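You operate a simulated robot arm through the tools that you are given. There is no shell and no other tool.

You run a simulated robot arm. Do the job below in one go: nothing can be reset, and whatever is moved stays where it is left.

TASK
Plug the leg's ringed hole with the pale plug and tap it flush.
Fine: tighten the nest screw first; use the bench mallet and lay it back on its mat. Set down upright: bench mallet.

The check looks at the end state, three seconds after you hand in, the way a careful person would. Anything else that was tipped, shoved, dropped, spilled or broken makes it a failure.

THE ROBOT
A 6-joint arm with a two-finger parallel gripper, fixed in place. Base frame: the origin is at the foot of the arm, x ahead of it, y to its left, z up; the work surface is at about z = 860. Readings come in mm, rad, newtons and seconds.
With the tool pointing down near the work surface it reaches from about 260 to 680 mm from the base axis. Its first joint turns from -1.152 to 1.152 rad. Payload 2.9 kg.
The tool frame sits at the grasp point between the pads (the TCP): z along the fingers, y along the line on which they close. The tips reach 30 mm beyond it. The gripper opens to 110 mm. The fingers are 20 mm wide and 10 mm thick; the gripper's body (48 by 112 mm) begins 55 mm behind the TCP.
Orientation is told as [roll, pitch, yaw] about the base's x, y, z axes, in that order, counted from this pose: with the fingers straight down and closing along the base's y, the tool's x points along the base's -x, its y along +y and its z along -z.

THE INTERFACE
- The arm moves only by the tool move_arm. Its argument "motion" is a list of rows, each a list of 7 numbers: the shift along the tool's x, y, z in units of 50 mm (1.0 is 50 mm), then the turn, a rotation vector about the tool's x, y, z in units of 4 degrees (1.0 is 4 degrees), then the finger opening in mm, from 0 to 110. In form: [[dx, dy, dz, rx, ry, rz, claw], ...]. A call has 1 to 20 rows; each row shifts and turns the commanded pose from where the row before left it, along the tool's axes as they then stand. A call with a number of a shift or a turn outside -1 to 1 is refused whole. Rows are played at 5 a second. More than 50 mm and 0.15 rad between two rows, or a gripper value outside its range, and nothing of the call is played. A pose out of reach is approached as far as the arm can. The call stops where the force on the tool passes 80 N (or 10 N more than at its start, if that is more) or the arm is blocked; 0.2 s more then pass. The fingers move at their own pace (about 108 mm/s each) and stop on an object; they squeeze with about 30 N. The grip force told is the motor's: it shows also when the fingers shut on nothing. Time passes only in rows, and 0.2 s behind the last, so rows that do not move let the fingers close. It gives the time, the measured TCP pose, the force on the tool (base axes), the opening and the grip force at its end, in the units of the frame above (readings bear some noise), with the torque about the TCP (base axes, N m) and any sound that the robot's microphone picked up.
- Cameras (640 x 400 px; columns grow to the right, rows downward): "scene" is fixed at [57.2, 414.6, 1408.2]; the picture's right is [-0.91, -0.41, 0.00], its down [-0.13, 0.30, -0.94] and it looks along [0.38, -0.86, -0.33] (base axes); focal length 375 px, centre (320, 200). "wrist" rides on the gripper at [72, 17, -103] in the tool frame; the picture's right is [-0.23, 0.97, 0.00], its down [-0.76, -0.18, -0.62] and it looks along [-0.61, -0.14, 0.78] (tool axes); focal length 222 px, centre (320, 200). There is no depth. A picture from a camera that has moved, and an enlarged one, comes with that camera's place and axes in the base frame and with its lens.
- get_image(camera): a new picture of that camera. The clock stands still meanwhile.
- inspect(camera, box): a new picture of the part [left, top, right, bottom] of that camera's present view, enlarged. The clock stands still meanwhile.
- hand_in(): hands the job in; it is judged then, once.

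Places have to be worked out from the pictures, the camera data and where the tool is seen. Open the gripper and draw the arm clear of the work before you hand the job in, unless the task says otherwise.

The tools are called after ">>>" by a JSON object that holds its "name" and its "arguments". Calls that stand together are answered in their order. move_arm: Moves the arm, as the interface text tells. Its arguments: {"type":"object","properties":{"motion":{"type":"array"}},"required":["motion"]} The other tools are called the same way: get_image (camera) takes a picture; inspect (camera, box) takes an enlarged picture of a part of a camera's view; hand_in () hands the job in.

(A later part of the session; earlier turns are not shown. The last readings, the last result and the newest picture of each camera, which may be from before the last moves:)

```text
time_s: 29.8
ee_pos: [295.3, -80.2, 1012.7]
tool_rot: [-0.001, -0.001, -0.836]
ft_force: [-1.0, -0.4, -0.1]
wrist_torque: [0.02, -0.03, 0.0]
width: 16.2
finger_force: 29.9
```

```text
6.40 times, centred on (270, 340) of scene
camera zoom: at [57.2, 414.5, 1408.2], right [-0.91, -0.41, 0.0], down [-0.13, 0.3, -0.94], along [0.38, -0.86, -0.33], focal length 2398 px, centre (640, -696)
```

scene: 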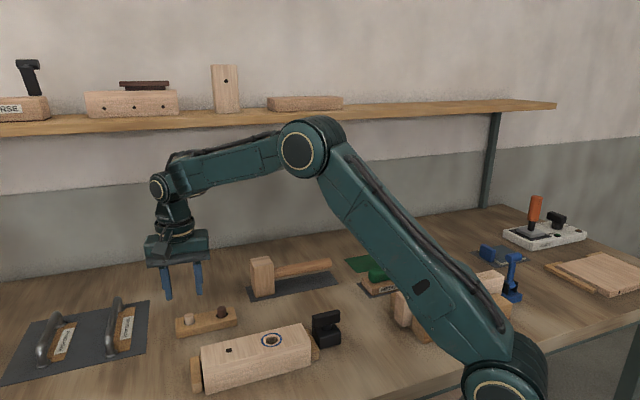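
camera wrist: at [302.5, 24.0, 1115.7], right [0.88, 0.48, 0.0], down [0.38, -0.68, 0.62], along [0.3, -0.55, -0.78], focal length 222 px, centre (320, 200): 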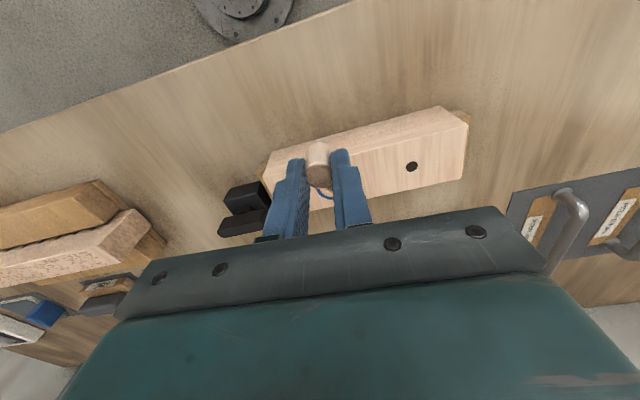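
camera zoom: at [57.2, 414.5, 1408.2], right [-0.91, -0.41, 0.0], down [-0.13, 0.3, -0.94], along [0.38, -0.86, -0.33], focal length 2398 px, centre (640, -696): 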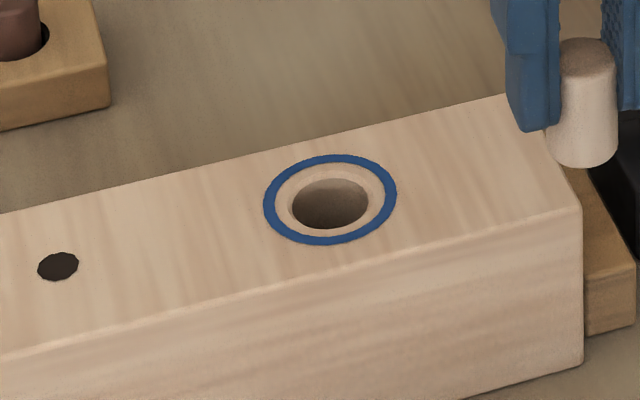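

Relative to the tool, the hole is at about (-61.8, +61.6) mm and the plug axis at about (-1, 0). I'll move over the hole with the plug bottom about 8 mm above the leg top and check alignment from both cameras.

>>> {"name": "move_arm", "arguments": {"motion": [[-0.405, 0.413, 0, 0, 0, 0, 13], [-0.405, 0.413, 0.2, 0, 0, 0, 13], [-0.406, 0.412, 0.3, 0, 0, 0, 13], [0, 0, 0.38, 0, 0, 0, 13], [0, 0, 0, 0, 0, 0, 13]]}}

>>> {"name": "inspect", "arguments": {"camera": "wrist", "box": [260, 110, 380, 210]}}

>>> {"name": "inspect", "arguments": {"camera": "scene", "box": [230, 295, 310, 365]}}

```text
time_s: 31.0
ee_pos: [382.6, -84.3, 967.9]
tool_rot: [0.001, 0.0, -0.838]
ft_force: [-0.7, 0.3, 0.1]
wrist_torque: [0.03, -0.01, 0.01]
width: 16.3
finger_force: 29.9
```

```text
4.00 times, centred on (320, 160) of wrist
camera zoom: at [345.2, -21.4, 1072.4], right [0.88, 0.48, 0.0], down [0.38, -0.68, 0.62], along [0.3, -0.55, -0.78], focal length 888 px, centre (320, 360)
```

zoom: 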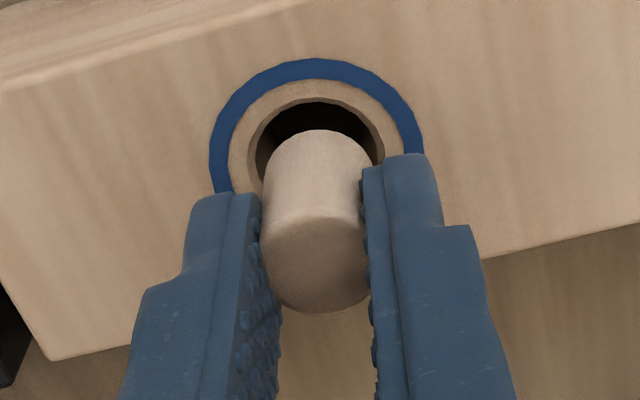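

```text
5.71 times, centred on (270, 330) of scene
camera zoom: at [57.2, 414.6, 1408.2], right [-0.91, -0.41, 0.0], down [-0.13, 0.3, -0.94], along [0.38, -0.86, -0.33], focal length 2141 px, centre (606, -543)
```

zoom: 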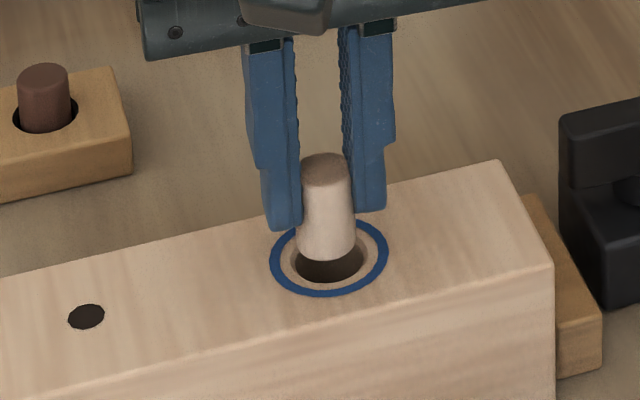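

The plug and hole are concentric to within about 1 mm in both views. I'll lower slowly by 16 mm and check the force.

>>> {"name": "move_arm", "arguments": {"motion": [[0, 0, 0.08, 0, 0, 0, 13], [0, 0, 0.08, 0, 0, 0, 13], [0, 0, 0.08, 0, 0, 0, 13], [0, 0, 0.08, 0, 0, 0, 13], [0, 0, 0, 0, 0, 0, 13]]}}

>>> {"name": "inspect", "arguments": {"camera": "wrist", "box": [260, 110, 380, 210]}}

>>> {"name": "inspect", "arguments": {"camera": "scene", "box": [230, 295, 310, 365]}}

```text
time_s: 32.2
ee_pos: [382.6, -84.3, 950.2]
tool_rot: [-0.001, 0.001, -0.84]
ft_force: [0.5, 0.2, 0.5]
wrist_torque: [-0.02, -0.01, 0.01]
width: 16.2
finger_force: 29.7
```

```text
4.00 times, centred on (320, 160) of wrist
camera zoom: at [345.7, -21.0, 1055.4], right [0.88, 0.48, 0.0], down [0.38, -0.68, 0.62], along [0.3, -0.55, -0.78], focal length 888 px, centre (320, 360)
```

zoom: 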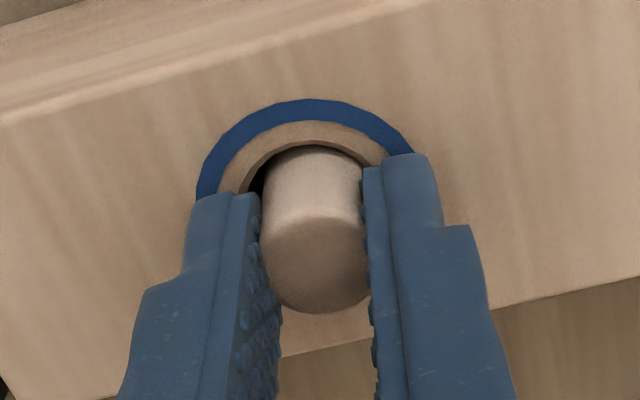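

```text
5.71 times, centred on (270, 330) of scene
camera zoom: at [57.2, 414.6, 1408.2], right [-0.91, -0.41, 0.0], down [-0.13, 0.3, -0.94], along [0.38, -0.86, -0.33], focal length 2141 px, centre (606, -543)
```

zoom: 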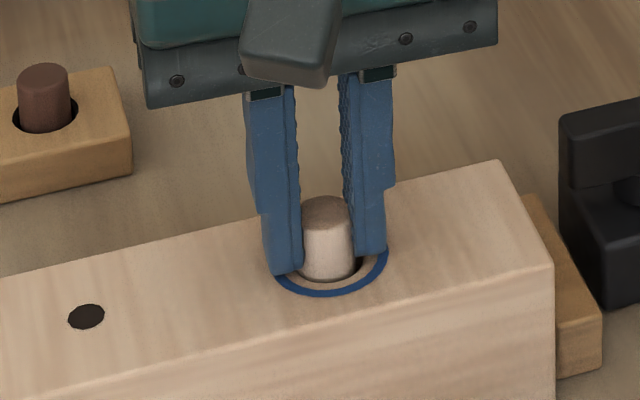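

The plug's lower 9 mm is in the hole with no contact force. I'll release it gently and check how it sits before lifting away.

>>> {"name": "move_arm", "arguments": {"motion": [[0, 0, 0, 0, 0, 0, 18], [0, 0, 0, 0, 0, 0, 22], [0, 0, 0, 0, 0, 0, 36], [0, 0, 0, 0, 0, 0, 36]]}}

>>> {"name": "inspect", "arguments": {"camera": "wrist", "box": [260, 110, 380, 210]}}

>>> {"name": "inspect", "arguments": {"camera": "scene", "box": [230, 295, 310, 365]}}

```text
time_s: 33.2
ee_pos: [383.8, -84.7, 951.8]
tool_rot: [-0.001, -0.001, -0.838]
ft_force: [0.1, 0.6, -0.8]
wrist_torque: [-0.01, 0.01, -0.02]
width: 36.2
finger_force: 0.1
```

```text
4.00 times, centred on (320, 160) of wrist
camera zoom: at [345.7, -21.0, 1055.5], right [0.88, 0.48, 0.0], down [0.38, -0.68, 0.62], along [0.3, -0.55, -0.78], focal length 888 px, centre (320, 360)
```

zoom: 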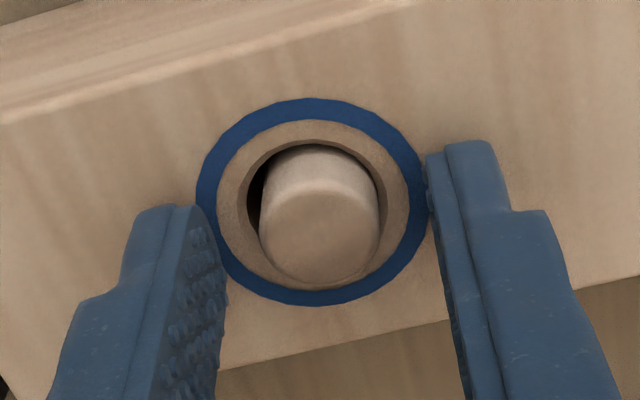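

```text
5.71 times, centred on (270, 330) of scene
camera zoom: at [57.2, 414.6, 1408.2], right [-0.91, -0.41, 0.0], down [-0.13, 0.3, -0.94], along [0.38, -0.86, -0.33], focal length 2141 px, centre (606, -543)
```

zoom: 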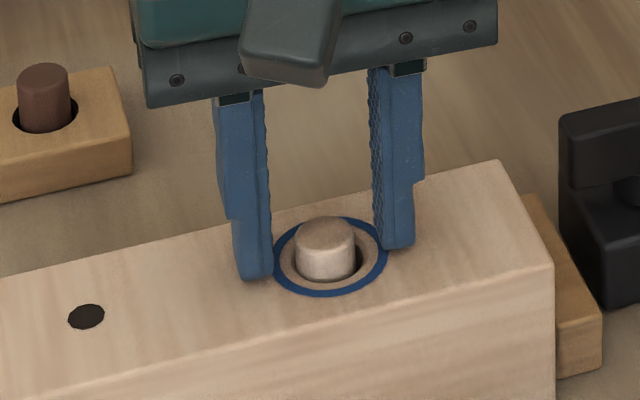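

The plug dropped to rest upright in the hole, standing about 10 mm proud. I'll lift clear and go look at the mallet.

>>> {"name": "move_arm", "arguments": {"motion": [[0, 0, -0.4, 0, 0, 0, 36], [0, 0, -0.8, 0, 0, 0, 36], [0, 0, -1, 0, 0, 0, 36], [-0.58, -0.14, 0, 0, 0, 0, 60], [-0.58, -0.14, 0, 0, 0, 0, 60], [-0.58, -0.14, 0, 0, 0, 0, 60], [-0.57, -0.15, 0, 0, 0, 0, 60], [0, 0, 0, 0, 0, 0, 60]]}}

>>> {"name": "get_image", "arguments": {"camera": "wrist"}}

>>> {"name": "inspect", "arguments": {"camera": "scene", "box": [220, 220, 350, 380]}}

```text
time_s: 35.0
ee_pos: [439.6, -189.8, 1062.2]
tool_rot: [0.002, 0.0, -0.837]
ft_force: [1.0, -0.7, 0.3]
wrist_torque: [-0.05, -0.04, -0.04]
width: 60.2
finger_force: 0.0
```

```text
taken
camera wrist: at [402.2, -126.8, 1165.8], right [0.88, 0.48, 0.0], down [0.38, -0.68, 0.62], along [0.3, -0.55, -0.78], focal length 222 px, centre (320, 200)
```

wrist: 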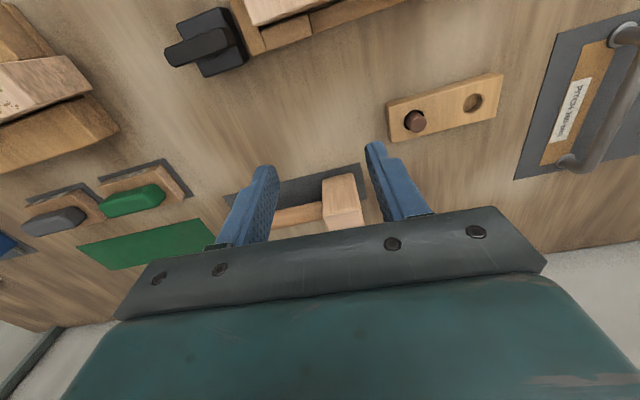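

```text
2.50 times, centred on (285, 300) of scene
camera zoom: at [57.2, 414.5, 1408.2], right [-0.91, -0.41, 0.0], down [-0.13, 0.3, -0.94], along [0.38, -0.86, -0.33], focal length 936 px, centre (408, -50)
```

zoom: 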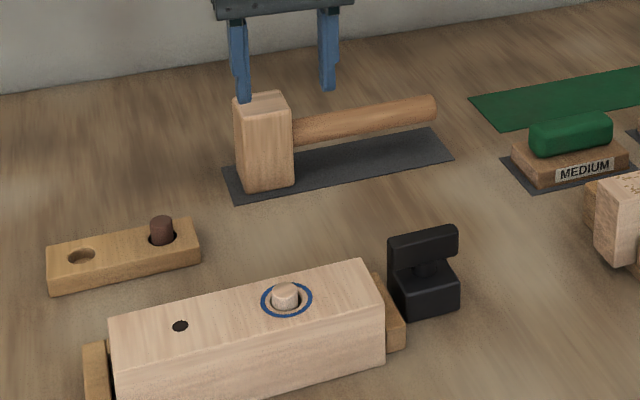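

The mallet head is partly hidden behind the gripper, so I'll zoom in to estimate where it is.

>>> {"name": "inspect", "arguments": {"camera": "wrist", "box": [220, 130, 400, 240]}}

>>> {"name": "inspect", "arguments": {"camera": "scene", "box": [235, 235, 345, 310]}}

```text
3.56 times, centred on (310, 185) of wrist
camera zoom: at [402.2, -126.8, 1165.8], right [0.88, 0.48, 0.0], down [0.38, -0.68, 0.62], along [0.3, -0.55, -0.78], focal length 790 px, centre (356, 253)
```

zoom: 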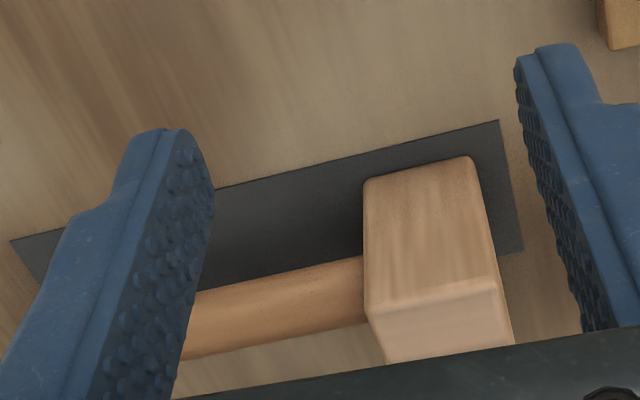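

```text
5.33 times, centred on (290, 272) of scene
camera zoom: at [57.2, 414.5, 1408.2], right [-0.91, -0.41, 0.0], down [-0.13, 0.3, -0.94], along [0.38, -0.86, -0.33], focal length 1998 px, centre (480, -187)
```

zoom: 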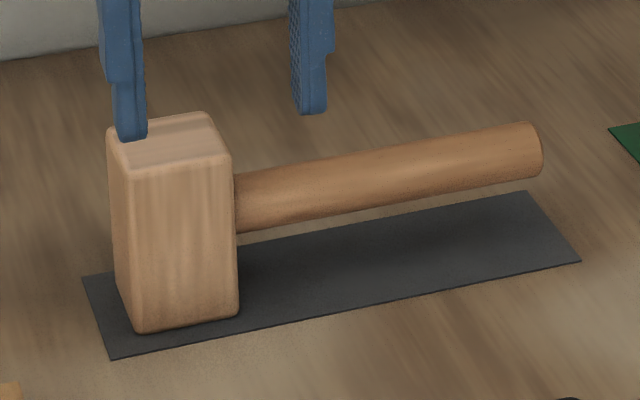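

I place the mallet head near (539,-300): about 48×44 mm, top at z≈949, with its handle running toward (-x,-y) at z≈910. I'll turn the wrist 90° so the fingers close across the head, perpendicular to the handle.

>>> {"name": "move_arm", "arguments": {"motion": [[0, 0, 0, 0, 0, -1, 80], [0, 0, 0, 0, 0, -1, 80], [0, 0, 0, 0, 0, -1, 80], [0, 0, 0, 0, 0, -1, 80], [0, 0, 0, 0, 0, -1, 80], [0, 0, 0, 0, 0, -1, 80], [0, 0, 0, 0, 0, -1, 80], [0, 0, 0, 0, 0, -1, 80], [0, 0, 0, 0, 0, -1, 80], [0, 0, 0, 0, 0, -1, 80], [0, 0, 0, 0, 0, -1, 80], [0, 0, 0, 0, 0, -1, 80], [0, 0, 0, 0, 0, -1, 80], [0, 0, 0, 0, 0, -1, 80], [0, 0, 0, 0, 0, -1, 80], [0, 0, 0, 0, 0, -1, 80], [0, 0, 0, 0, 0, -1, 80], [0, 0, 0, 0, 0, -1, 80], [0, 0, 0, 0, 0, -1, 80], [0, 0, 0, 0, 0, -1, 80]]}}

```text
time_s: 39.2
ee_pos: [439.3, -189.3, 1060.7]
tool_rot: [0.001, 0.0, 0.56]
ft_force: [0.4, 0.3, 0.0]
wrist_torque: [-0.01, -0.01, -0.01]
width: 79.7
finger_force: 0.0
```

Yaw is now 32°. I'll finish to 42° and move to a viewing spot on the handle side of the mallet, still high.

>>> {"name": "move_arm", "arguments": {"motion": [[0, 0, 0, 0, 0, -1, 80], [0, 0, 0, 0, 0, -1, 80], [0, 0, 0, 0, 0, -0.5, 80], [0.24, -0.596, 0, 0, 0, 0, 80], [0.24, -0.596, 0, 0, 0, 0, 80], [0.24, -0.596, 0, 0, 0, 0, 80], [0.24, -0.596, 0, 0, 0, 0, 80], [0.24, -0.596, 0, 0, 0, 0, 80], [0, 0, 0, 0, 0, 0, 80]]}}

>>> {"name": "get_image", "arguments": {"camera": "wrist"}}

>>> {"name": "get_image", "arguments": {"camera": "scene"}}

```text
time_s: 41.2
ee_pos: [493.8, -340.1, 1060.4]
tool_rot: [0.0, 0.0, 0.733]
ft_force: [0.9, 0.1, -0.4]
wrist_torque: [0.01, -0.03, 0.03]
width: 79.8
finger_force: 0.0
```

```text
taken
camera wrist: at [427.1, -377.8, 1165.8], right [-0.48, 0.88, 0.0], down [0.68, 0.38, 0.62], along [0.55, 0.3, -0.78], focal length 222 px, centre (320, 200)
```

wrist: 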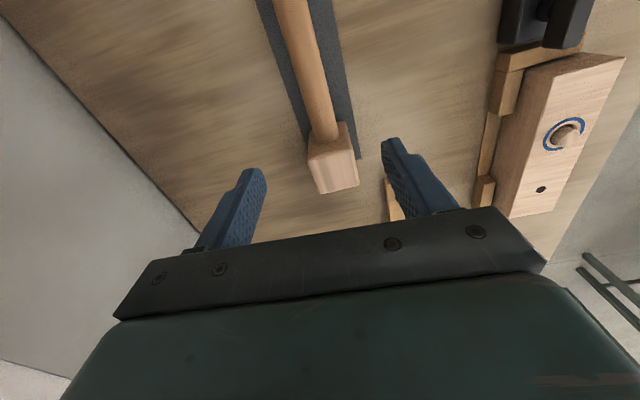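

```text
taken
```

scene: 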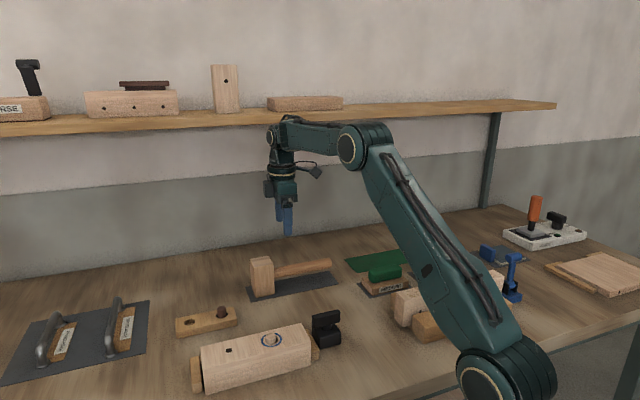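

The mallet is visible between the fingers with its handle pointing back toward the robot. I'll zoom to measure the head pose relative to the tool.

>>> {"name": "inspect", "arguments": {"camera": "wrist", "box": [240, 90, 420, 210]}}

>>> {"name": "inspect", "arguments": {"camera": "wrist", "box": [240, 0, 400, 120]}}

```text
3.33 times, centred on (330, 150) of wrist
camera zoom: at [427.1, -377.8, 1165.8], right [-0.48, 0.88, 0.0], down [0.68, 0.38, 0.62], along [0.55, 0.3, -0.78], focal length 740 px, centre (287, 367)
```

zoom: 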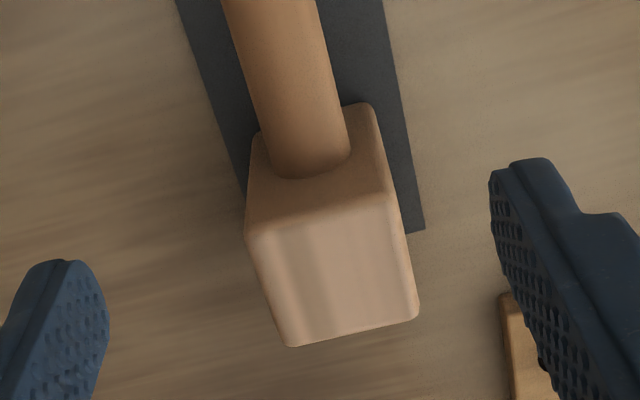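

```text
3.33 times, centred on (320, 60) of wrist
camera zoom: at [427.1, -377.8, 1165.8], right [-0.48, 0.88, 0.0], down [0.68, 0.38, 0.62], along [0.55, 0.3, -0.78], focal length 740 px, centre (320, 667)
```

zoom: 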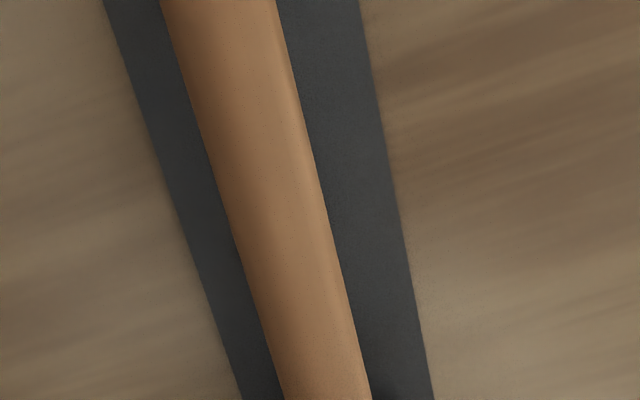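

The head's top face is about 47 mm square, centred at (-61.7, +4) mm in the tool frame and turned about 3°. I'll correct for that and descend to just above the head for a final check.

>>> {"name": "move_arm", "arguments": {"motion": [[0, 0, 0, 0, 0, -0.7, 80], [-0.41, 0.007, 0, 0, 0, 0, 80], [-0.41, 0.007, 0.2, 0, 0, 0, 80], [-0.416, 0.006, 0.4, 0, 0, 0, 80], [0, 0, 0.5, 0, 0, 0, 80], [0, 0, 0.34, 0, 0, 0, 80], [0, 0, 0, 0, 0, 0, 80]]}}

>>> {"name": "get_image", "arguments": {"camera": "wrist"}}

>>> {"name": "inspect", "arguments": {"camera": "scene", "box": [215, 205, 345, 310]}}

```text
time_s: 42.8
ee_pos: [537.3, -295.4, 988.8]
tool_rot: [-0.001, -0.001, 0.783]
ft_force: [-0.1, 0.2, -0.4]
wrist_torque: [-0.03, -0.04, -0.01]
width: 80.0
finger_force: 0.0
```

```text
taken
camera wrist: at [472.7, -336.1, 1093.3], right [-0.53, 0.85, 0.0], down [0.67, 0.41, 0.62], along [0.53, 0.33, -0.78], focal length 222 px, centre (320, 200)
```

wrist: 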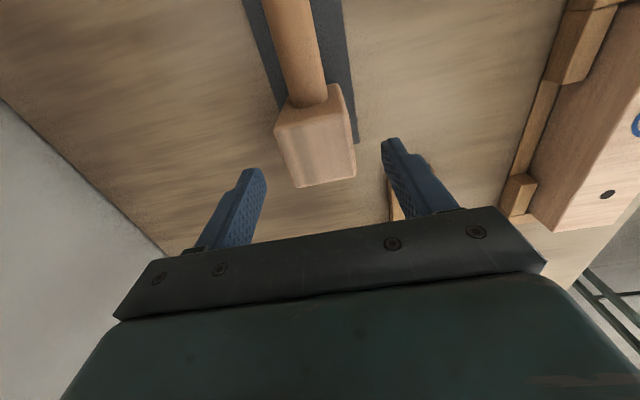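

```text
3.81 times, centred on (280, 258) of scene
camera zoom: at [57.2, 414.6, 1408.2], right [-0.91, -0.41, 0.0], down [-0.13, 0.3, -0.94], along [0.38, -0.86, -0.33], focal length 1427 px, centre (472, -19)
```

zoom: 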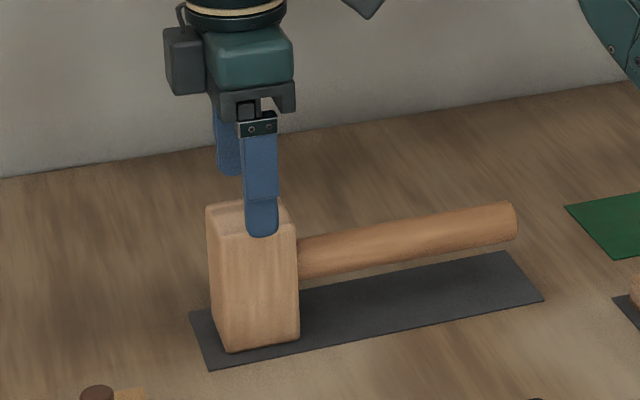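

I'll zoom in on the head between the fingers to verify centring.

>>> {"name": "inspect", "arguments": {"camera": "wrist", "box": [230, 70, 420, 210]}}

```text
2.86 times, centred on (325, 140) of wrist
camera zoom: at [472.7, -336.1, 1093.3], right [-0.53, 0.85, 0.0], down [0.67, 0.41, 0.62], along [0.53, 0.33, -0.78], focal length 635 px, centre (306, 371)
```

zoom: 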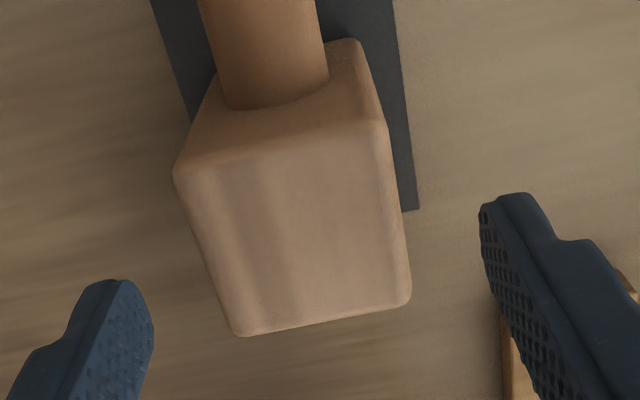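

The head is centred within 1 mm and square with the fingers. I'll descend to TCP z≈903 and grip it.

>>> {"name": "move_arm", "arguments": {"motion": [[0, 0, 0.4, 0, 0, 0, 80], [0, 0, 0.4, 0, 0, 0, 80], [0, 0, 0.4, 0, 0, 0, 80], [0, 0, 0.4, 0, 0, 0, 80], [0, 0, 0.12, 0, 0, 0, 80], [0, 0, 0, 0, 0, 0, 60], [0, 0, 0, 0, 0, 0, 30], [0, 0, 0, 0, 0, 0, 30], [0, 0, 0, 0, 0, 0, 30]]}}

>>> {"name": "get_image", "arguments": {"camera": "wrist"}}

>>> {"name": "inspect", "arguments": {"camera": "scene", "box": [215, 205, 345, 310]}}

```text
time_s: 44.8
ee_pos: [538.1, -295.0, 902.1]
tool_rot: [-0.001, 0.001, 0.782]
ft_force: [1.2, -1.4, 0.3]
wrist_torque: [0.08, -0.04, -0.03]
width: 52.2
finger_force: 29.9
```

```text
taken
camera wrist: at [472.6, -336.3, 1007.2], right [-0.53, 0.85, 0.0], down [0.67, 0.41, 0.62], along [0.53, 0.33, -0.78], focal length 222 px, centre (320, 200)
```

wrist: 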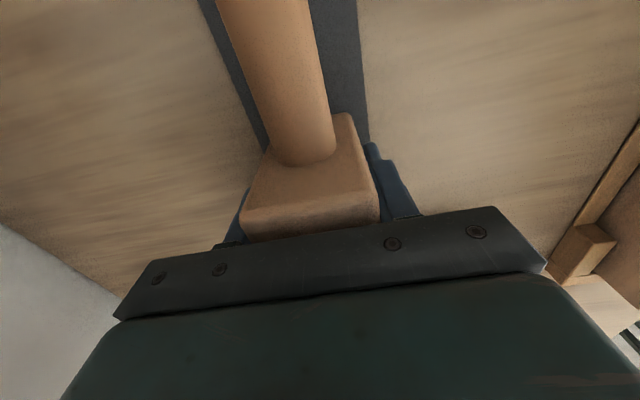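

```text
3.81 times, centred on (280, 258) of scene
camera zoom: at [57.3, 414.5, 1408.2], right [-0.91, -0.41, 0.0], down [-0.13, 0.3, -0.94], along [0.38, -0.86, -0.33], focal length 1427 px, centre (472, -19)
```

zoom: 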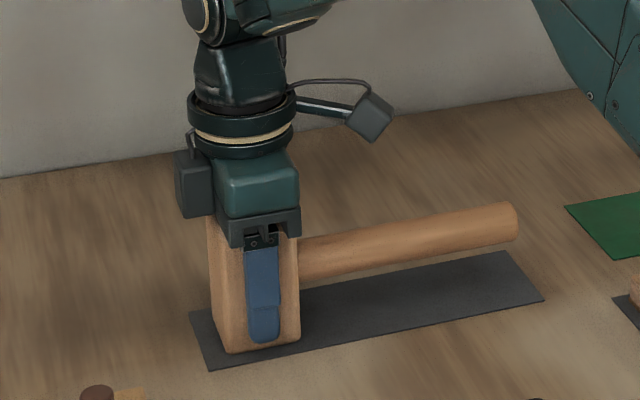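

The mallet head is gripped at TCP (538.1,-295.0,902.1), yaw 0.782, with a width of 52 mm. I'll remember that pose for the return, and lift slowly to see whether the head holds.

>>> {"name": "move_arm", "arguments": {"motion": [[0, 0, -0.1, 0, 0, 0, 30], [0, 0, -0.2, 0, 0, 0, 30], [0, 0, -0.3, 0, 0, 0, 30], [0, 0, -0.4, 0, 0, 0, 30], [0, 0, 0, 0, 0, 0, 30]]}}

>>> {"name": "inspect", "arguments": {"camera": "scene", "box": [215, 185, 345, 310]}}

>>> {"name": "get_image", "arguments": {"camera": "wrist"}}

```text
time_s: 46.0
ee_pos: [536.5, -296.3, 953.4]
tool_rot: [-0.001, 0.0, 0.782]
ft_force: [-0.8, -0.3, -4.6]
wrist_torque: [0.0, -0.06, -0.03]
width: 52.0
finger_force: 29.5
```

```text
3.20 times, centred on (280, 248) of scene
camera zoom: at [57.3, 414.5, 1408.2], right [-0.91, -0.41, 0.0], down [-0.13, 0.3, -0.94], along [0.38, -0.86, -0.33], focal length 1199 px, centre (448, 48)
```

zoom: 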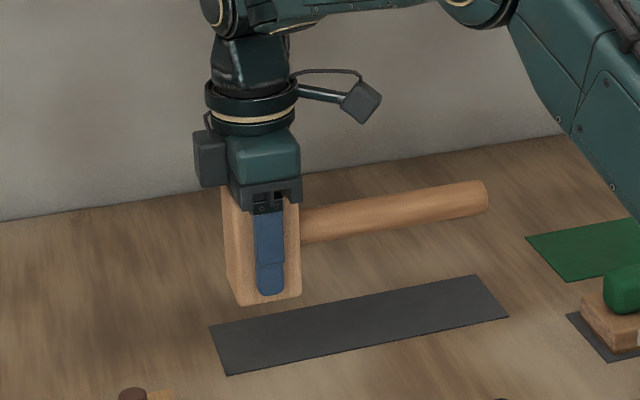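

```text
taken
camera wrist: at [472.3, -336.9, 1057.4], right [-0.53, 0.85, 0.0], down [0.67, 0.41, 0.62], along [0.53, 0.33, -0.78], focal length 222 px, centre (320, 200)
```

wrist: 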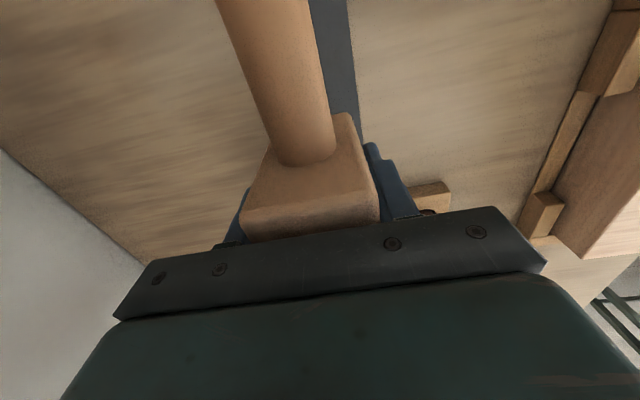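

The mallet is lifted level and weighs about 0.47 kg, with its face about 40 mm below the TCP. I'll raise it further and carry it over the plug.

>>> {"name": "move_arm", "arguments": {"motion": [[0, 0, -0.5, 0, 0, 0, 30], [0, 0, -0.64, 0, 0, 0, 30], [-0.097, 0.646, 0, 0, 0, 0, 30], [-0.097, 0.646, 0, 0, 0, 0, 30], [-0.097, 0.646, 0, 0, 0, 0, 30], [-0.097, 0.646, 0, 0, 0, 0, 30], [-0.097, 0.646, 0, 0, 0, 0, 30], [-0.097, 0.646, 0, 0, 0, 0, 30], [-0.097, 0.646, 0, 0, 0, 0, 30], [-0.097, 0.644, 0, 0, 0, 0, 30], [0, 0, 0, 0, 0, 0, 30]]}}

>>> {"name": "inspect", "arguments": {"camera": "scene", "box": [200, 240, 360, 390]}}

>>> {"name": "get_image", "arguments": {"camera": "wrist"}}

```text
time_s: 48.4
ee_pos: [382.9, -85.0, 1010.6]
tool_rot: [-0.001, -0.001, 0.781]
ft_force: [-1.1, 0.7, -4.7]
wrist_torque: [0.0, -0.05, 0.01]
width: 51.8
finger_force: 29.6
```

```text
2.67 times, centred on (280, 315) of scene
camera zoom: at [57.2, 414.6, 1408.2], right [-0.91, -0.41, 0.0], down [-0.13, 0.3, -0.94], along [0.38, -0.86, -0.33], focal length 999 px, centre (427, -107)
```

zoom: 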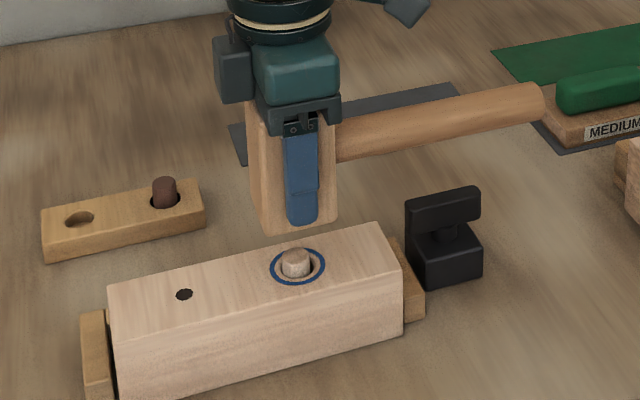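

```text
taken
camera wrist: at [318.8, -125.6, 1114.6], right [-0.52, 0.85, 0.0], down [0.67, 0.41, 0.62], along [0.53, 0.33, -0.78], focal length 222 px, centre (320, 200)
```

wrist: 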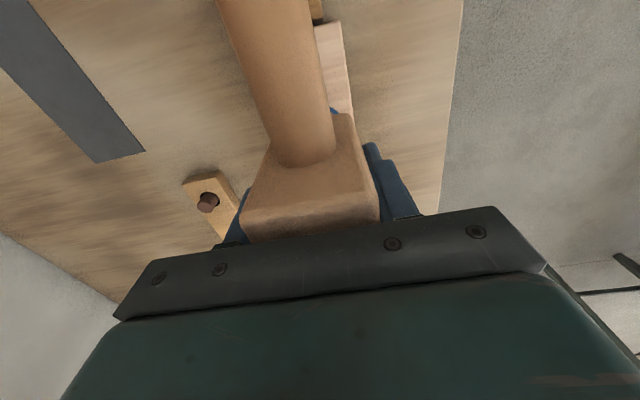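

The head is over the plug. I'll descend to put the face about 8 mm above the plug top and check laterally in the scene view.

>>> {"name": "move_arm", "arguments": {"motion": [[0, 0, 0.3, 0, 0, 0, 30], [0, 0, 0.35, 0, 0, 0, 30], [0, 0, 0, 0, 0, 0, 30]]}}

>>> {"name": "inspect", "arguments": {"camera": "scene", "box": [230, 280, 320, 370]}}

```text
time_s: 49.2
ee_pos: [381.9, -84.3, 977.6]
tool_rot: [-0.002, -0.001, 0.782]
ft_force: [-0.7, -0.4, -4.1]
wrist_torque: [0.04, -0.02, 0.03]
width: 51.9
finger_force: 30.7
```

```text
4.44 times, centred on (275, 325) of scene
camera zoom: at [57.3, 414.5, 1408.2], right [-0.91, -0.41, 0.0], down [-0.13, 0.3, -0.94], along [0.38, -0.86, -0.33], focal length 1665 px, centre (520, -356)
```

zoom: 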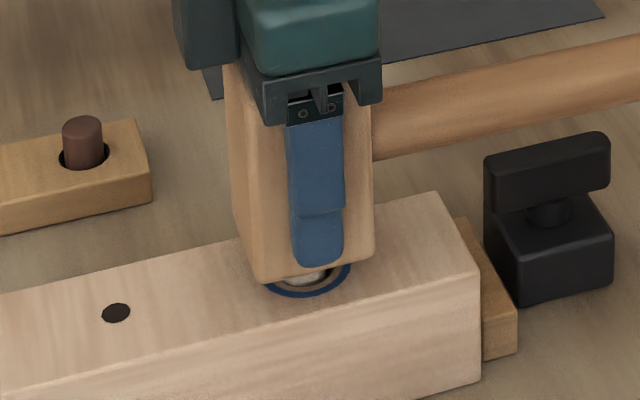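

The head is centred over the plug. I'll lower in small steps to find contact and see how the plug responds.

>>> {"name": "move_arm", "arguments": {"motion": [[0, 0, 0.08, 0, 0, 0, 30], [0, 0, 0.08, 0, 0, 0, 30], [0, 0, 0.04, 0, 0, 0, 30], [0, 0, 0, 0, 0, 0, 30]]}}

>>> {"name": "inspect", "arguments": {"camera": "scene", "box": [230, 280, 320, 370]}}

```text
time_s: 50.2
ee_pos: [383.3, -85.5, 968.0]
tool_rot: [0.0, 0.0, 0.781]
ft_force: [1.3, 0.0, 3.4]
wrist_torque: [0.03, -0.09, 0.0]
width: 51.9
finger_force: 30.0
```

```text
4.44 times, centred on (275, 325) of scene
camera zoom: at [57.2, 414.6, 1408.2], right [-0.91, -0.41, 0.0], down [-0.13, 0.3, -0.94], along [0.38, -0.86, -0.33], focal length 1665 px, centre (520, -356)
```

zoom: 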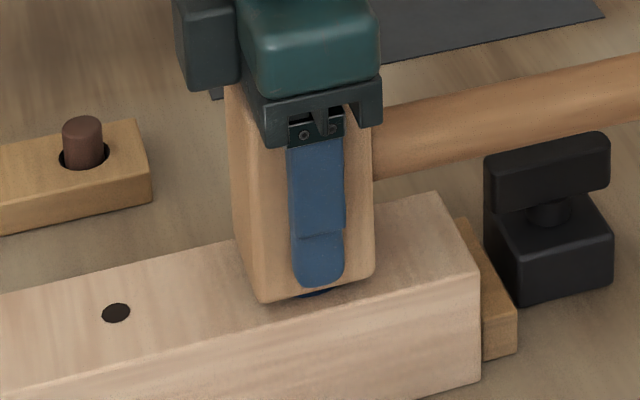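

Contact is felt at TCP z≈968, with about 8 N on the plug. I'll press a little further to see how stiffly it resists.

>>> {"name": "move_arm", "arguments": {"motion": [[0, 0, 0.04, 0, 0, 0, 30], [0, 0, 0.04, 0, 0, 0, 30], [0, 0, 0, 0, 0, 0, 30]]}}

```text
time_s: 51.0
ee_pos: [382.4, -84.2, 961.5]
tool_rot: [0.001, 0.0, 0.782]
ft_force: [1.6, -0.5, 2.9]
wrist_torque: [-0.06, -0.21, 0.01]
width: 51.8
finger_force: 30.3
```

The tool moved down with the force still low, so the plug seems to be sliding in. I'll look before continuing.

>>> {"name": "inspect", "arguments": {"camera": "scene", "box": [230, 280, 320, 370]}}

>>> {"name": "get_image", "arguments": {"camera": "wrist"}}

```text
4.44 times, centred on (275, 325) of scene
camera zoom: at [57.2, 414.6, 1408.2], right [-0.91, -0.41, 0.0], down [-0.13, 0.3, -0.94], along [0.38, -0.86, -0.33], focal length 1665 px, centre (520, -356)
```

zoom: 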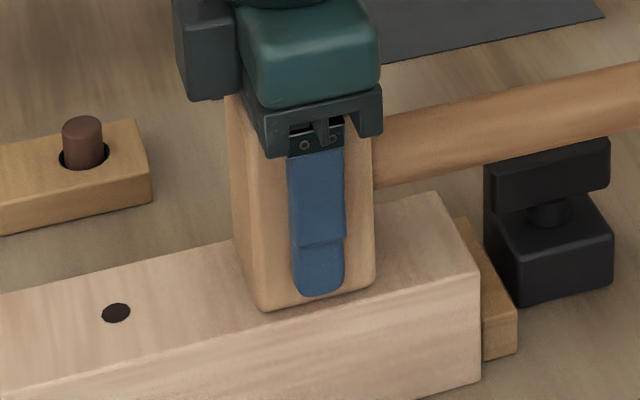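

```text
taken
camera wrist: at [318.4, -125.7, 1067.2], right [-0.53, 0.85, 0.0], down [0.67, 0.41, 0.62], along [0.53, 0.33, -0.78], focal length 222 px, centre (320, 200)
```

wrist: 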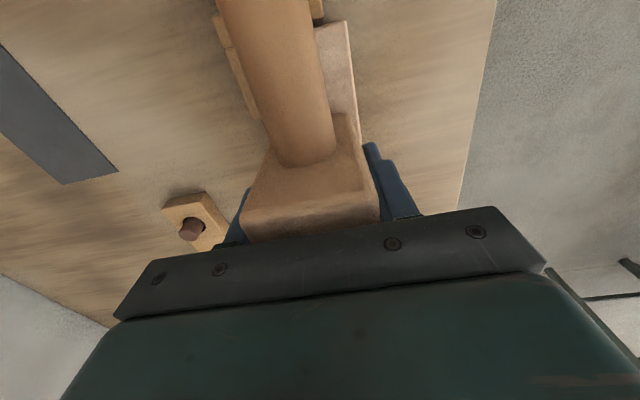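

No slip in the grip, and the head face is nearly at the leg top. I'll press down in small steps until the mallet face meets the leg.

>>> {"name": "move_arm", "arguments": {"motion": [[0, 0, 0.02, 0, 0, 0, 30], [0, 0, 0.02, 0, 0, 0, 30], [0, 0, 0, 0, 0, 0, 30]]}}

>>> {"name": "inspect", "arguments": {"camera": "scene", "box": [230, 280, 320, 370]}}

```text
time_s: 51.8
ee_pos: [382.5, -84.0, 963.0]
tool_rot: [-0.003, 0.002, 0.782]
ft_force: [-4.7, -0.3, 29.9]
wrist_torque: [0.31, 0.78, 0.13]
width: 52.0
finger_force: 30.2
```

```text
4.44 times, centred on (275, 325) of scene
camera zoom: at [56.7, 414.6, 1408.2], right [-0.91, -0.41, 0.0], down [-0.13, 0.3, -0.94], along [0.38, -0.86, -0.33], focal length 1665 px, centre (520, -356)
```

zoom: 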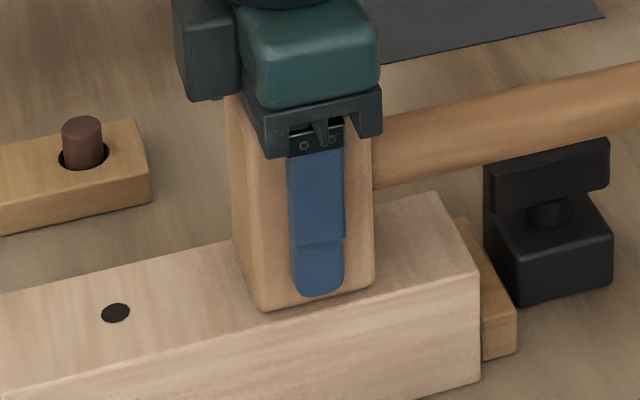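

The force rose to 30 N off-centre, meaning the mallet face has met the leg top. I'll lift the mallet and inspect the plug.

>>> {"name": "move_arm", "arguments": {"motion": [[0, 0, -0.1, 0, 0, 0, 30], [0, 0, -0.5, 0, 0, 0, 30], [0, 0, -0.8, 0, 0, 0, 30], [0, 0, -0.4, 0, 0, 0, 30], [0, 0, 0, 0, 0, 0, 30]]}}

>>> {"name": "inspect", "arguments": {"camera": "scene", "box": [240, 315, 310, 365]}}

>>> {"name": "inspect", "arguments": {"camera": "scene", "box": [170, 240, 350, 400]}}

```text
time_s: 53.0
ee_pos: [382.8, -84.7, 1051.7]
tool_rot: [0.001, 0.001, 0.782]
ft_force: [-0.1, -0.6, -3.7]
wrist_torque: [0.02, -0.02, 0.01]
width: 52.0
finger_force: 30.1
```

```text
8.00 times, centred on (275, 340) of scene
camera zoom: at [57.3, 414.5, 1408.2], right [-0.91, -0.41, 0.0], down [-0.13, 0.3, -0.94], along [0.38, -0.86, -0.33], focal length 2997 px, centre (680, -920)
```

zoom: 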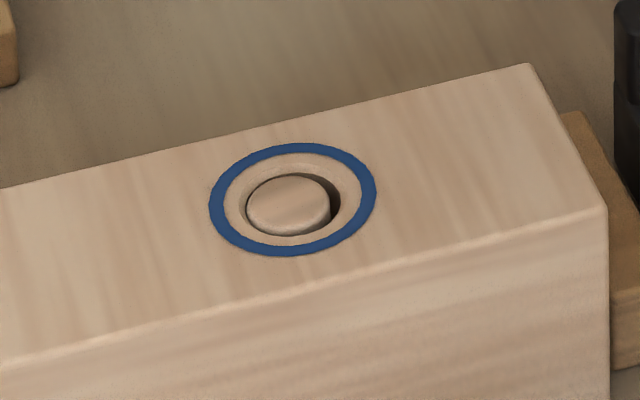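

```text
2.50 times, centred on (260, 320) of scene
camera zoom: at [57.3, 414.5, 1408.2], right [-0.91, -0.41, 0.0], down [-0.13, 0.3, -0.94], along [0.38, -0.86, -0.33], focal length 936 px, centre (470, -100)
```

zoom: 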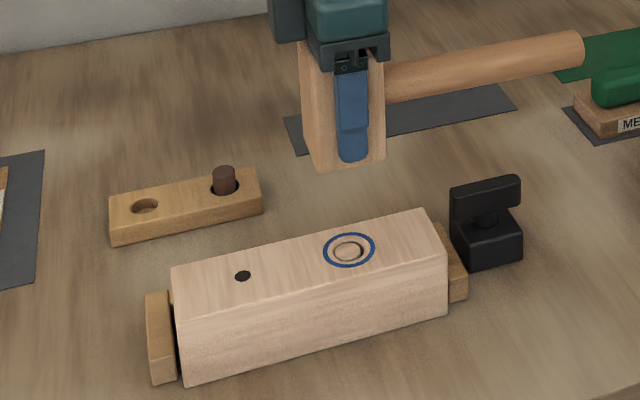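

The plug looks essentially level with the leg top. I'll magnify further to judge whether any of it still stands proud.

>>> {"name": "inspect", "arguments": {"camera": "scene", "box": [260, 328, 292, 350]}}

>>> {"name": "inspect", "arguments": {"camera": "wrist", "box": [280, 60, 420, 200]}}

```text
16.00 times, centred on (276, 339) of scene
camera zoom: at [57.3, 414.5, 1408.2], right [-0.91, -0.41, 0.0], down [-0.13, 0.3, -0.94], along [0.38, -0.86, -0.33], focal length 5994 px, centre (1024, -2024)
```

zoom: 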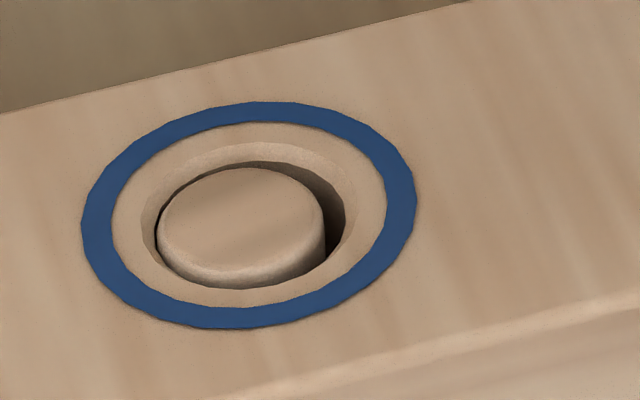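

```text
2.86 times, centred on (350, 130) of wrist
camera zoom: at [317.4, -125.5, 1156.3], right [-0.53, 0.85, 0.0], down [0.67, 0.41, 0.62], along [0.53, 0.33, -0.78], focal length 635 px, centre (234, 400)
```

zoom: 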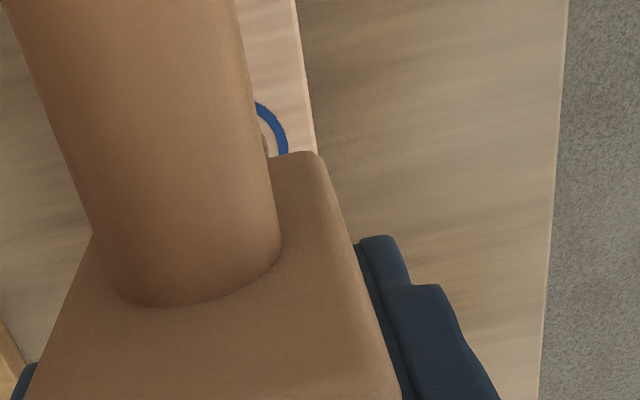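

The plug top appears coplanar with the ring, within about half a millimetre. To make sure it is seated, I'll give it two light, true taps with the mallet, using the same bottom height as before.

>>> {"name": "move_arm", "arguments": {"motion": [[0, 0, 0.5, 0, 0, 0, 30], [0, 0, 0.5, 0, 0, 0, 30], [0, 0, 0.5, 0, 0, 0, 30], [0, 0, 0, 0, 0, 0, 30], [0, 0, 0.3, 0, 0, 0, 30], [0, 0, -0.3, 0, 0, 0, 30], [0, 0, 0, 0, 0, 0, 30], [0, 0, 0.31, 0, 0, 0, 30], [0, 0, -0.31, 0, 0, 0, 30], [0, 0, 0, 0, 0, 0, 30]]}}

>>> {"name": "inspect", "arguments": {"camera": "scene", "box": [220, 270, 350, 380]}}

```text
time_s: 55.2
ee_pos: [382.0, -85.5, 976.5]
tool_rot: [-0.001, 0.0, 0.783]
ft_force: [-0.2, -0.6, -4.0]
wrist_torque: [0.01, -0.03, -0.03]
width: 51.9
finger_force: 30.2
```

```text
3.64 times, centred on (285, 325) of scene
camera zoom: at [57.3, 414.5, 1408.2], right [-0.91, -0.41, 0.0], down [-0.13, 0.3, -0.94], along [0.38, -0.86, -0.33], focal length 1362 px, centre (447, -254)
```

zoom: 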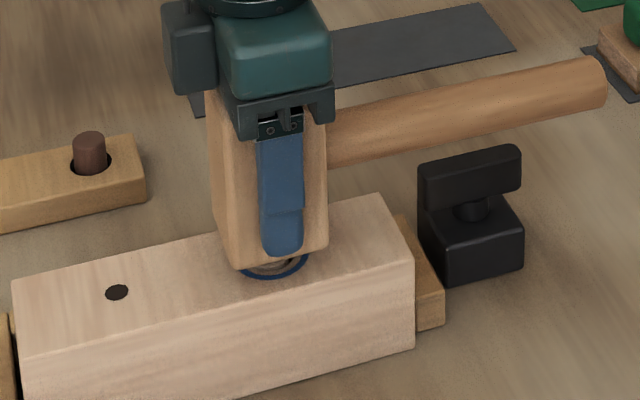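

Both taps finished cleanly and the grip is unchanged. I'll lift and re-inspect the plug.

>>> {"name": "move_arm", "arguments": {"motion": [[0, 0, -0.5, 0, 0, 0, 30], [0, 0, -0.7, 0, 0, 0, 30], [0, 0, -0.3, 0, 0, 0, 30], [0, 0, 0, 0, 0, 0, 30]]}}

>>> {"name": "inspect", "arguments": {"camera": "scene", "box": [260, 328, 292, 350]}}

>>> {"name": "get_image", "arguments": {"camera": "scene"}}

```text
time_s: 56.2
ee_pos: [384.1, -85.0, 1051.8]
tool_rot: [0.0, 0.0, 0.783]
ft_force: [-0.1, 0.6, -3.8]
wrist_torque: [0.02, -0.02, -0.01]
width: 51.9
finger_force: 30.3
```

```text
16.00 times, centred on (276, 339) of scene
camera zoom: at [57.3, 414.5, 1408.2], right [-0.91, -0.41, 0.0], down [-0.13, 0.3, -0.94], along [0.38, -0.86, -0.33], focal length 5994 px, centre (1024, -2024)
```

zoom: 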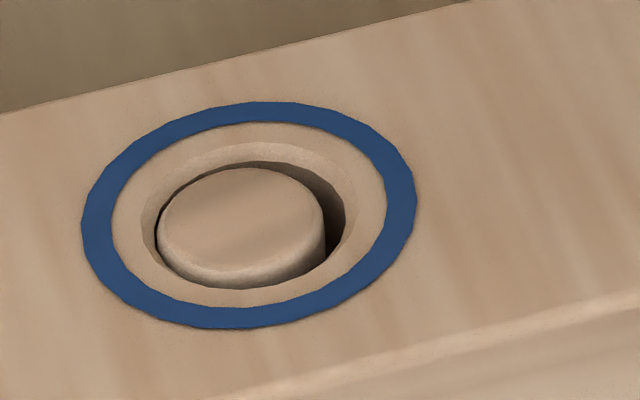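

```text
taken
```

scene: 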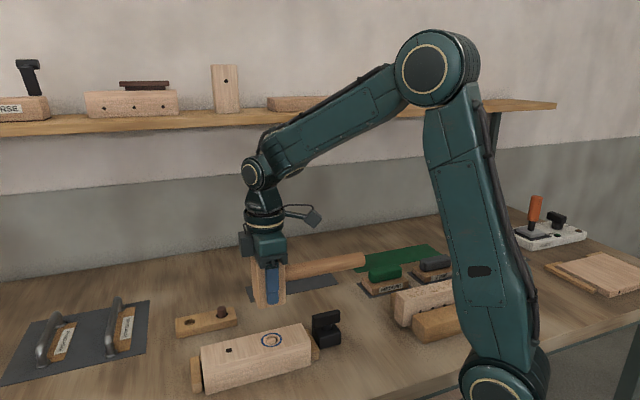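

The plug is flush, with its top within about 0.3 mm of the leg surface by my estimate, and stable. I'll retrace the exact path back above the mat and descend part way.

>>> {"name": "move_arm", "arguments": {"motion": [[0.097, -0.644, 0, 0, 0, 0, 30], [0.097, -0.646, 0, 0, 0, 0, 30], [0.097, -0.646, 0, 0, 0, 0, 30], [0.097, -0.646, 0, 0, 0, 0, 30], [0.097, -0.646, 0, 0, 0, 0, 30], [0.097, -0.646, 0, 0, 0, 0, 30], [0.097, -0.646, 0, 0, 0, 0, 30], [0.097, -0.646, 0, 0, 0, 0, 30], [0, 0, 0, 0, 0, 0, 30], [0, 0, 0.7, 0, 0, 0, 30], [0, 0, 0.7, 0, 0, 0, 30], [0, 0, 0.7, 0, 0, 0, 30], [0, 0, 0, 0, 0, 0, 30]]}}

>>> {"name": "inspect", "arguments": {"camera": "scene", "box": [215, 205, 345, 310]}}

>>> {"name": "get_image", "arguments": {"camera": "wrist"}}

```text
time_s: 59.0
ee_pos: [536.8, -296.8, 946.2]
tool_rot: [0.0, 0.0, 0.781]
ft_force: [-0.7, -0.3, -4.2]
wrist_torque: [-0.02, -0.02, -0.03]
width: 51.8
finger_force: 29.5
```

```text
3.81 times, centred on (280, 258) of scene
camera zoom: at [57.3, 414.5, 1408.2], right [-0.91, -0.41, 0.0], down [-0.13, 0.3, -0.94], along [0.38, -0.86, -0.33], focal length 1427 px, centre (472, -19)
```

zoom: 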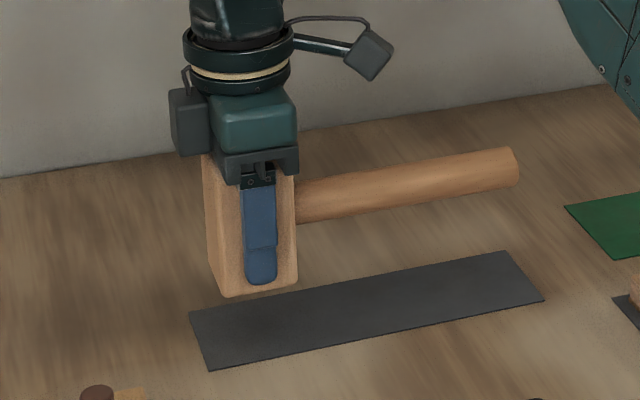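

```text
taken
camera wrist: at [472.6, -336.7, 1050.8], right [-0.52, 0.85, 0.0], down [0.67, 0.41, 0.62], along [0.53, 0.33, -0.78], focal length 222 px, centre (320, 200)
```

wrist: 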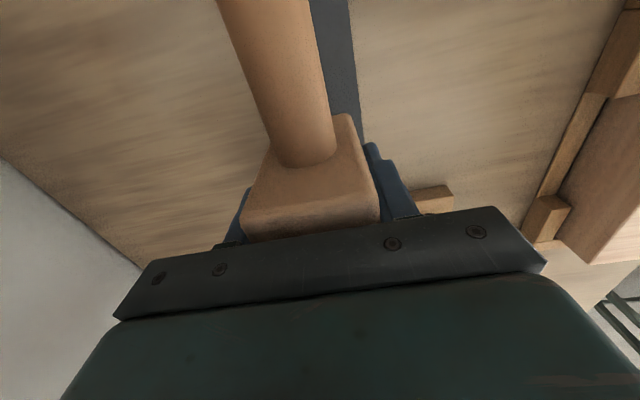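

The mallet is back over its mat in the same alignment as when picked up. I'll lower it gently in decreasing steps and watch the force.

>>> {"name": "move_arm", "arguments": {"motion": [[0, 0, 0.4, 0, 0, 0, 30], [0, 0, 0.25, 0, 0, 0, 30], [0, 0, 0.12, 0, 0, 0, 30], [0, 0, 0.06, 0, 0, 0, 30], [0, 0, 0.03, 0, 0, 0, 30], [0, 0, 0, 0, 0, 0, 30]]}}

>>> {"name": "inspect", "arguments": {"camera": "scene", "box": [215, 205, 345, 310]}}

```text
time_s: 60.4
ee_pos: [536.4, -295.7, 903.0]
tool_rot: [0.001, 0.0, 0.782]
ft_force: [-0.7, -0.2, -3.9]
wrist_torque: [0.04, -0.01, -0.02]
width: 51.9
finger_force: 29.9
```

```text
3.81 times, centred on (280, 258) of scene
camera zoom: at [57.3, 414.5, 1408.2], right [-0.91, -0.41, 0.0], down [-0.13, 0.3, -0.94], along [0.38, -0.86, -0.33], focal length 1427 px, centre (472, -19)
```

zoom: 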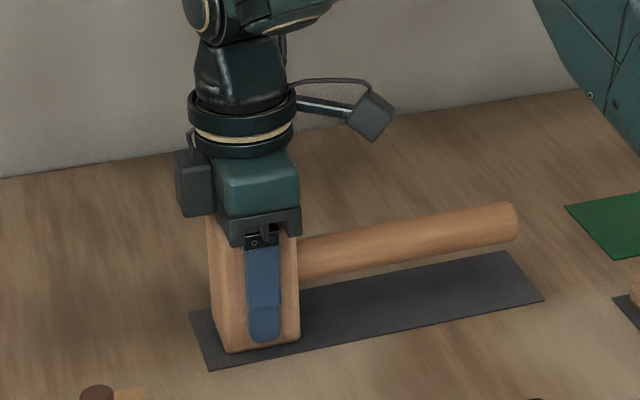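

It's still carrying the full weight, so the face is just above the mat. I'll lower in 1 mm steps until the weight transfers.

>>> {"name": "move_arm", "arguments": {"motion": [[0, 0, 0.02, 0, 0, 0, 30], [0, 0, 0, 0, 0, 0, 30]]}}

```text
time_s: 61.0
ee_pos: [537.4, -295.9, 902.4]
tool_rot: [0.0, -0.001, 0.782]
ft_force: [-0.7, 0.0, -2.1]
wrist_torque: [0.15, -0.04, 0.04]
width: 51.9
finger_force: 30.2
```

The weight is beginning to transfer. I'll go half a millimetre more, then open the fingers evenly.

>>> {"name": "move_arm", "arguments": {"motion": [[0, 0, 0.01, 0, 0, 0, 30], [0, 0, 0, 0, 0, 0, 48], [0, 0, 0, 0, 0, 0, 54], [0, 0, 0, 0, 0, 0, 62], [0, 0, 0, 0, 0, 0, 80], [0, 0, 0, 0, 0, 0, 80]]}}

>>> {"name": "inspect", "arguments": {"camera": "scene", "box": [215, 205, 345, 310]}}

>>> {"name": "get_image", "arguments": {"camera": "wrist"}}

```text
time_s: 62.4
ee_pos: [537.5, -295.4, 902.2]
tool_rot: [0.001, 0.0, 0.781]
ft_force: [0.0, 0.0, 0.8]
wrist_torque: [0.0, 0.01, 0.0]
width: 79.8
finger_force: 0.0
```

```text
3.81 times, centred on (280, 258) of scene
camera zoom: at [57.2, 414.6, 1408.2], right [-0.91, -0.41, 0.0], down [-0.13, 0.3, -0.94], along [0.38, -0.86, -0.33], focal length 1427 px, centre (472, -19)
```

zoom: 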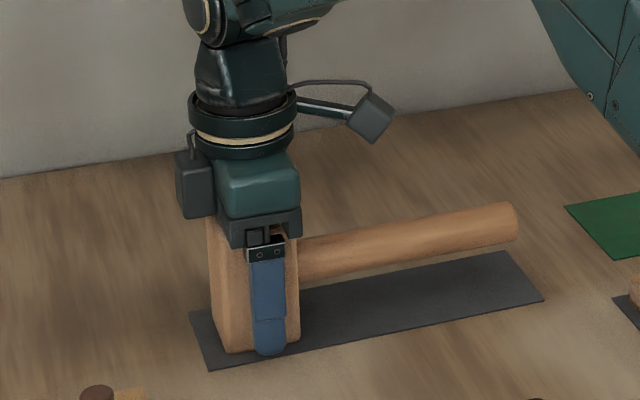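

```text
taken
camera wrist: at [472.3, -336.8, 1006.5], right [-0.53, 0.85, 0.0], down [0.67, 0.41, 0.62], along [0.53, 0.33, -0.78], focal length 222 px, centre (320, 200)
```

wrist: 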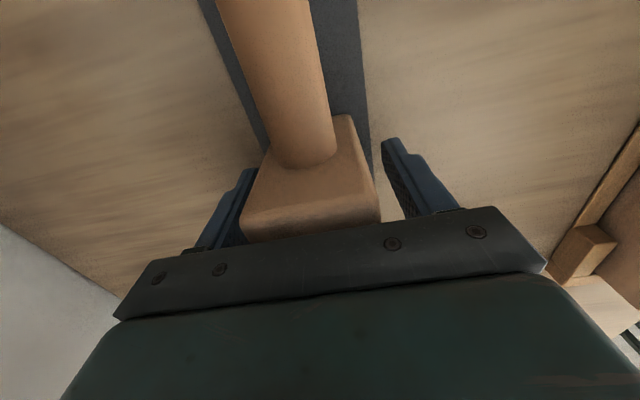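

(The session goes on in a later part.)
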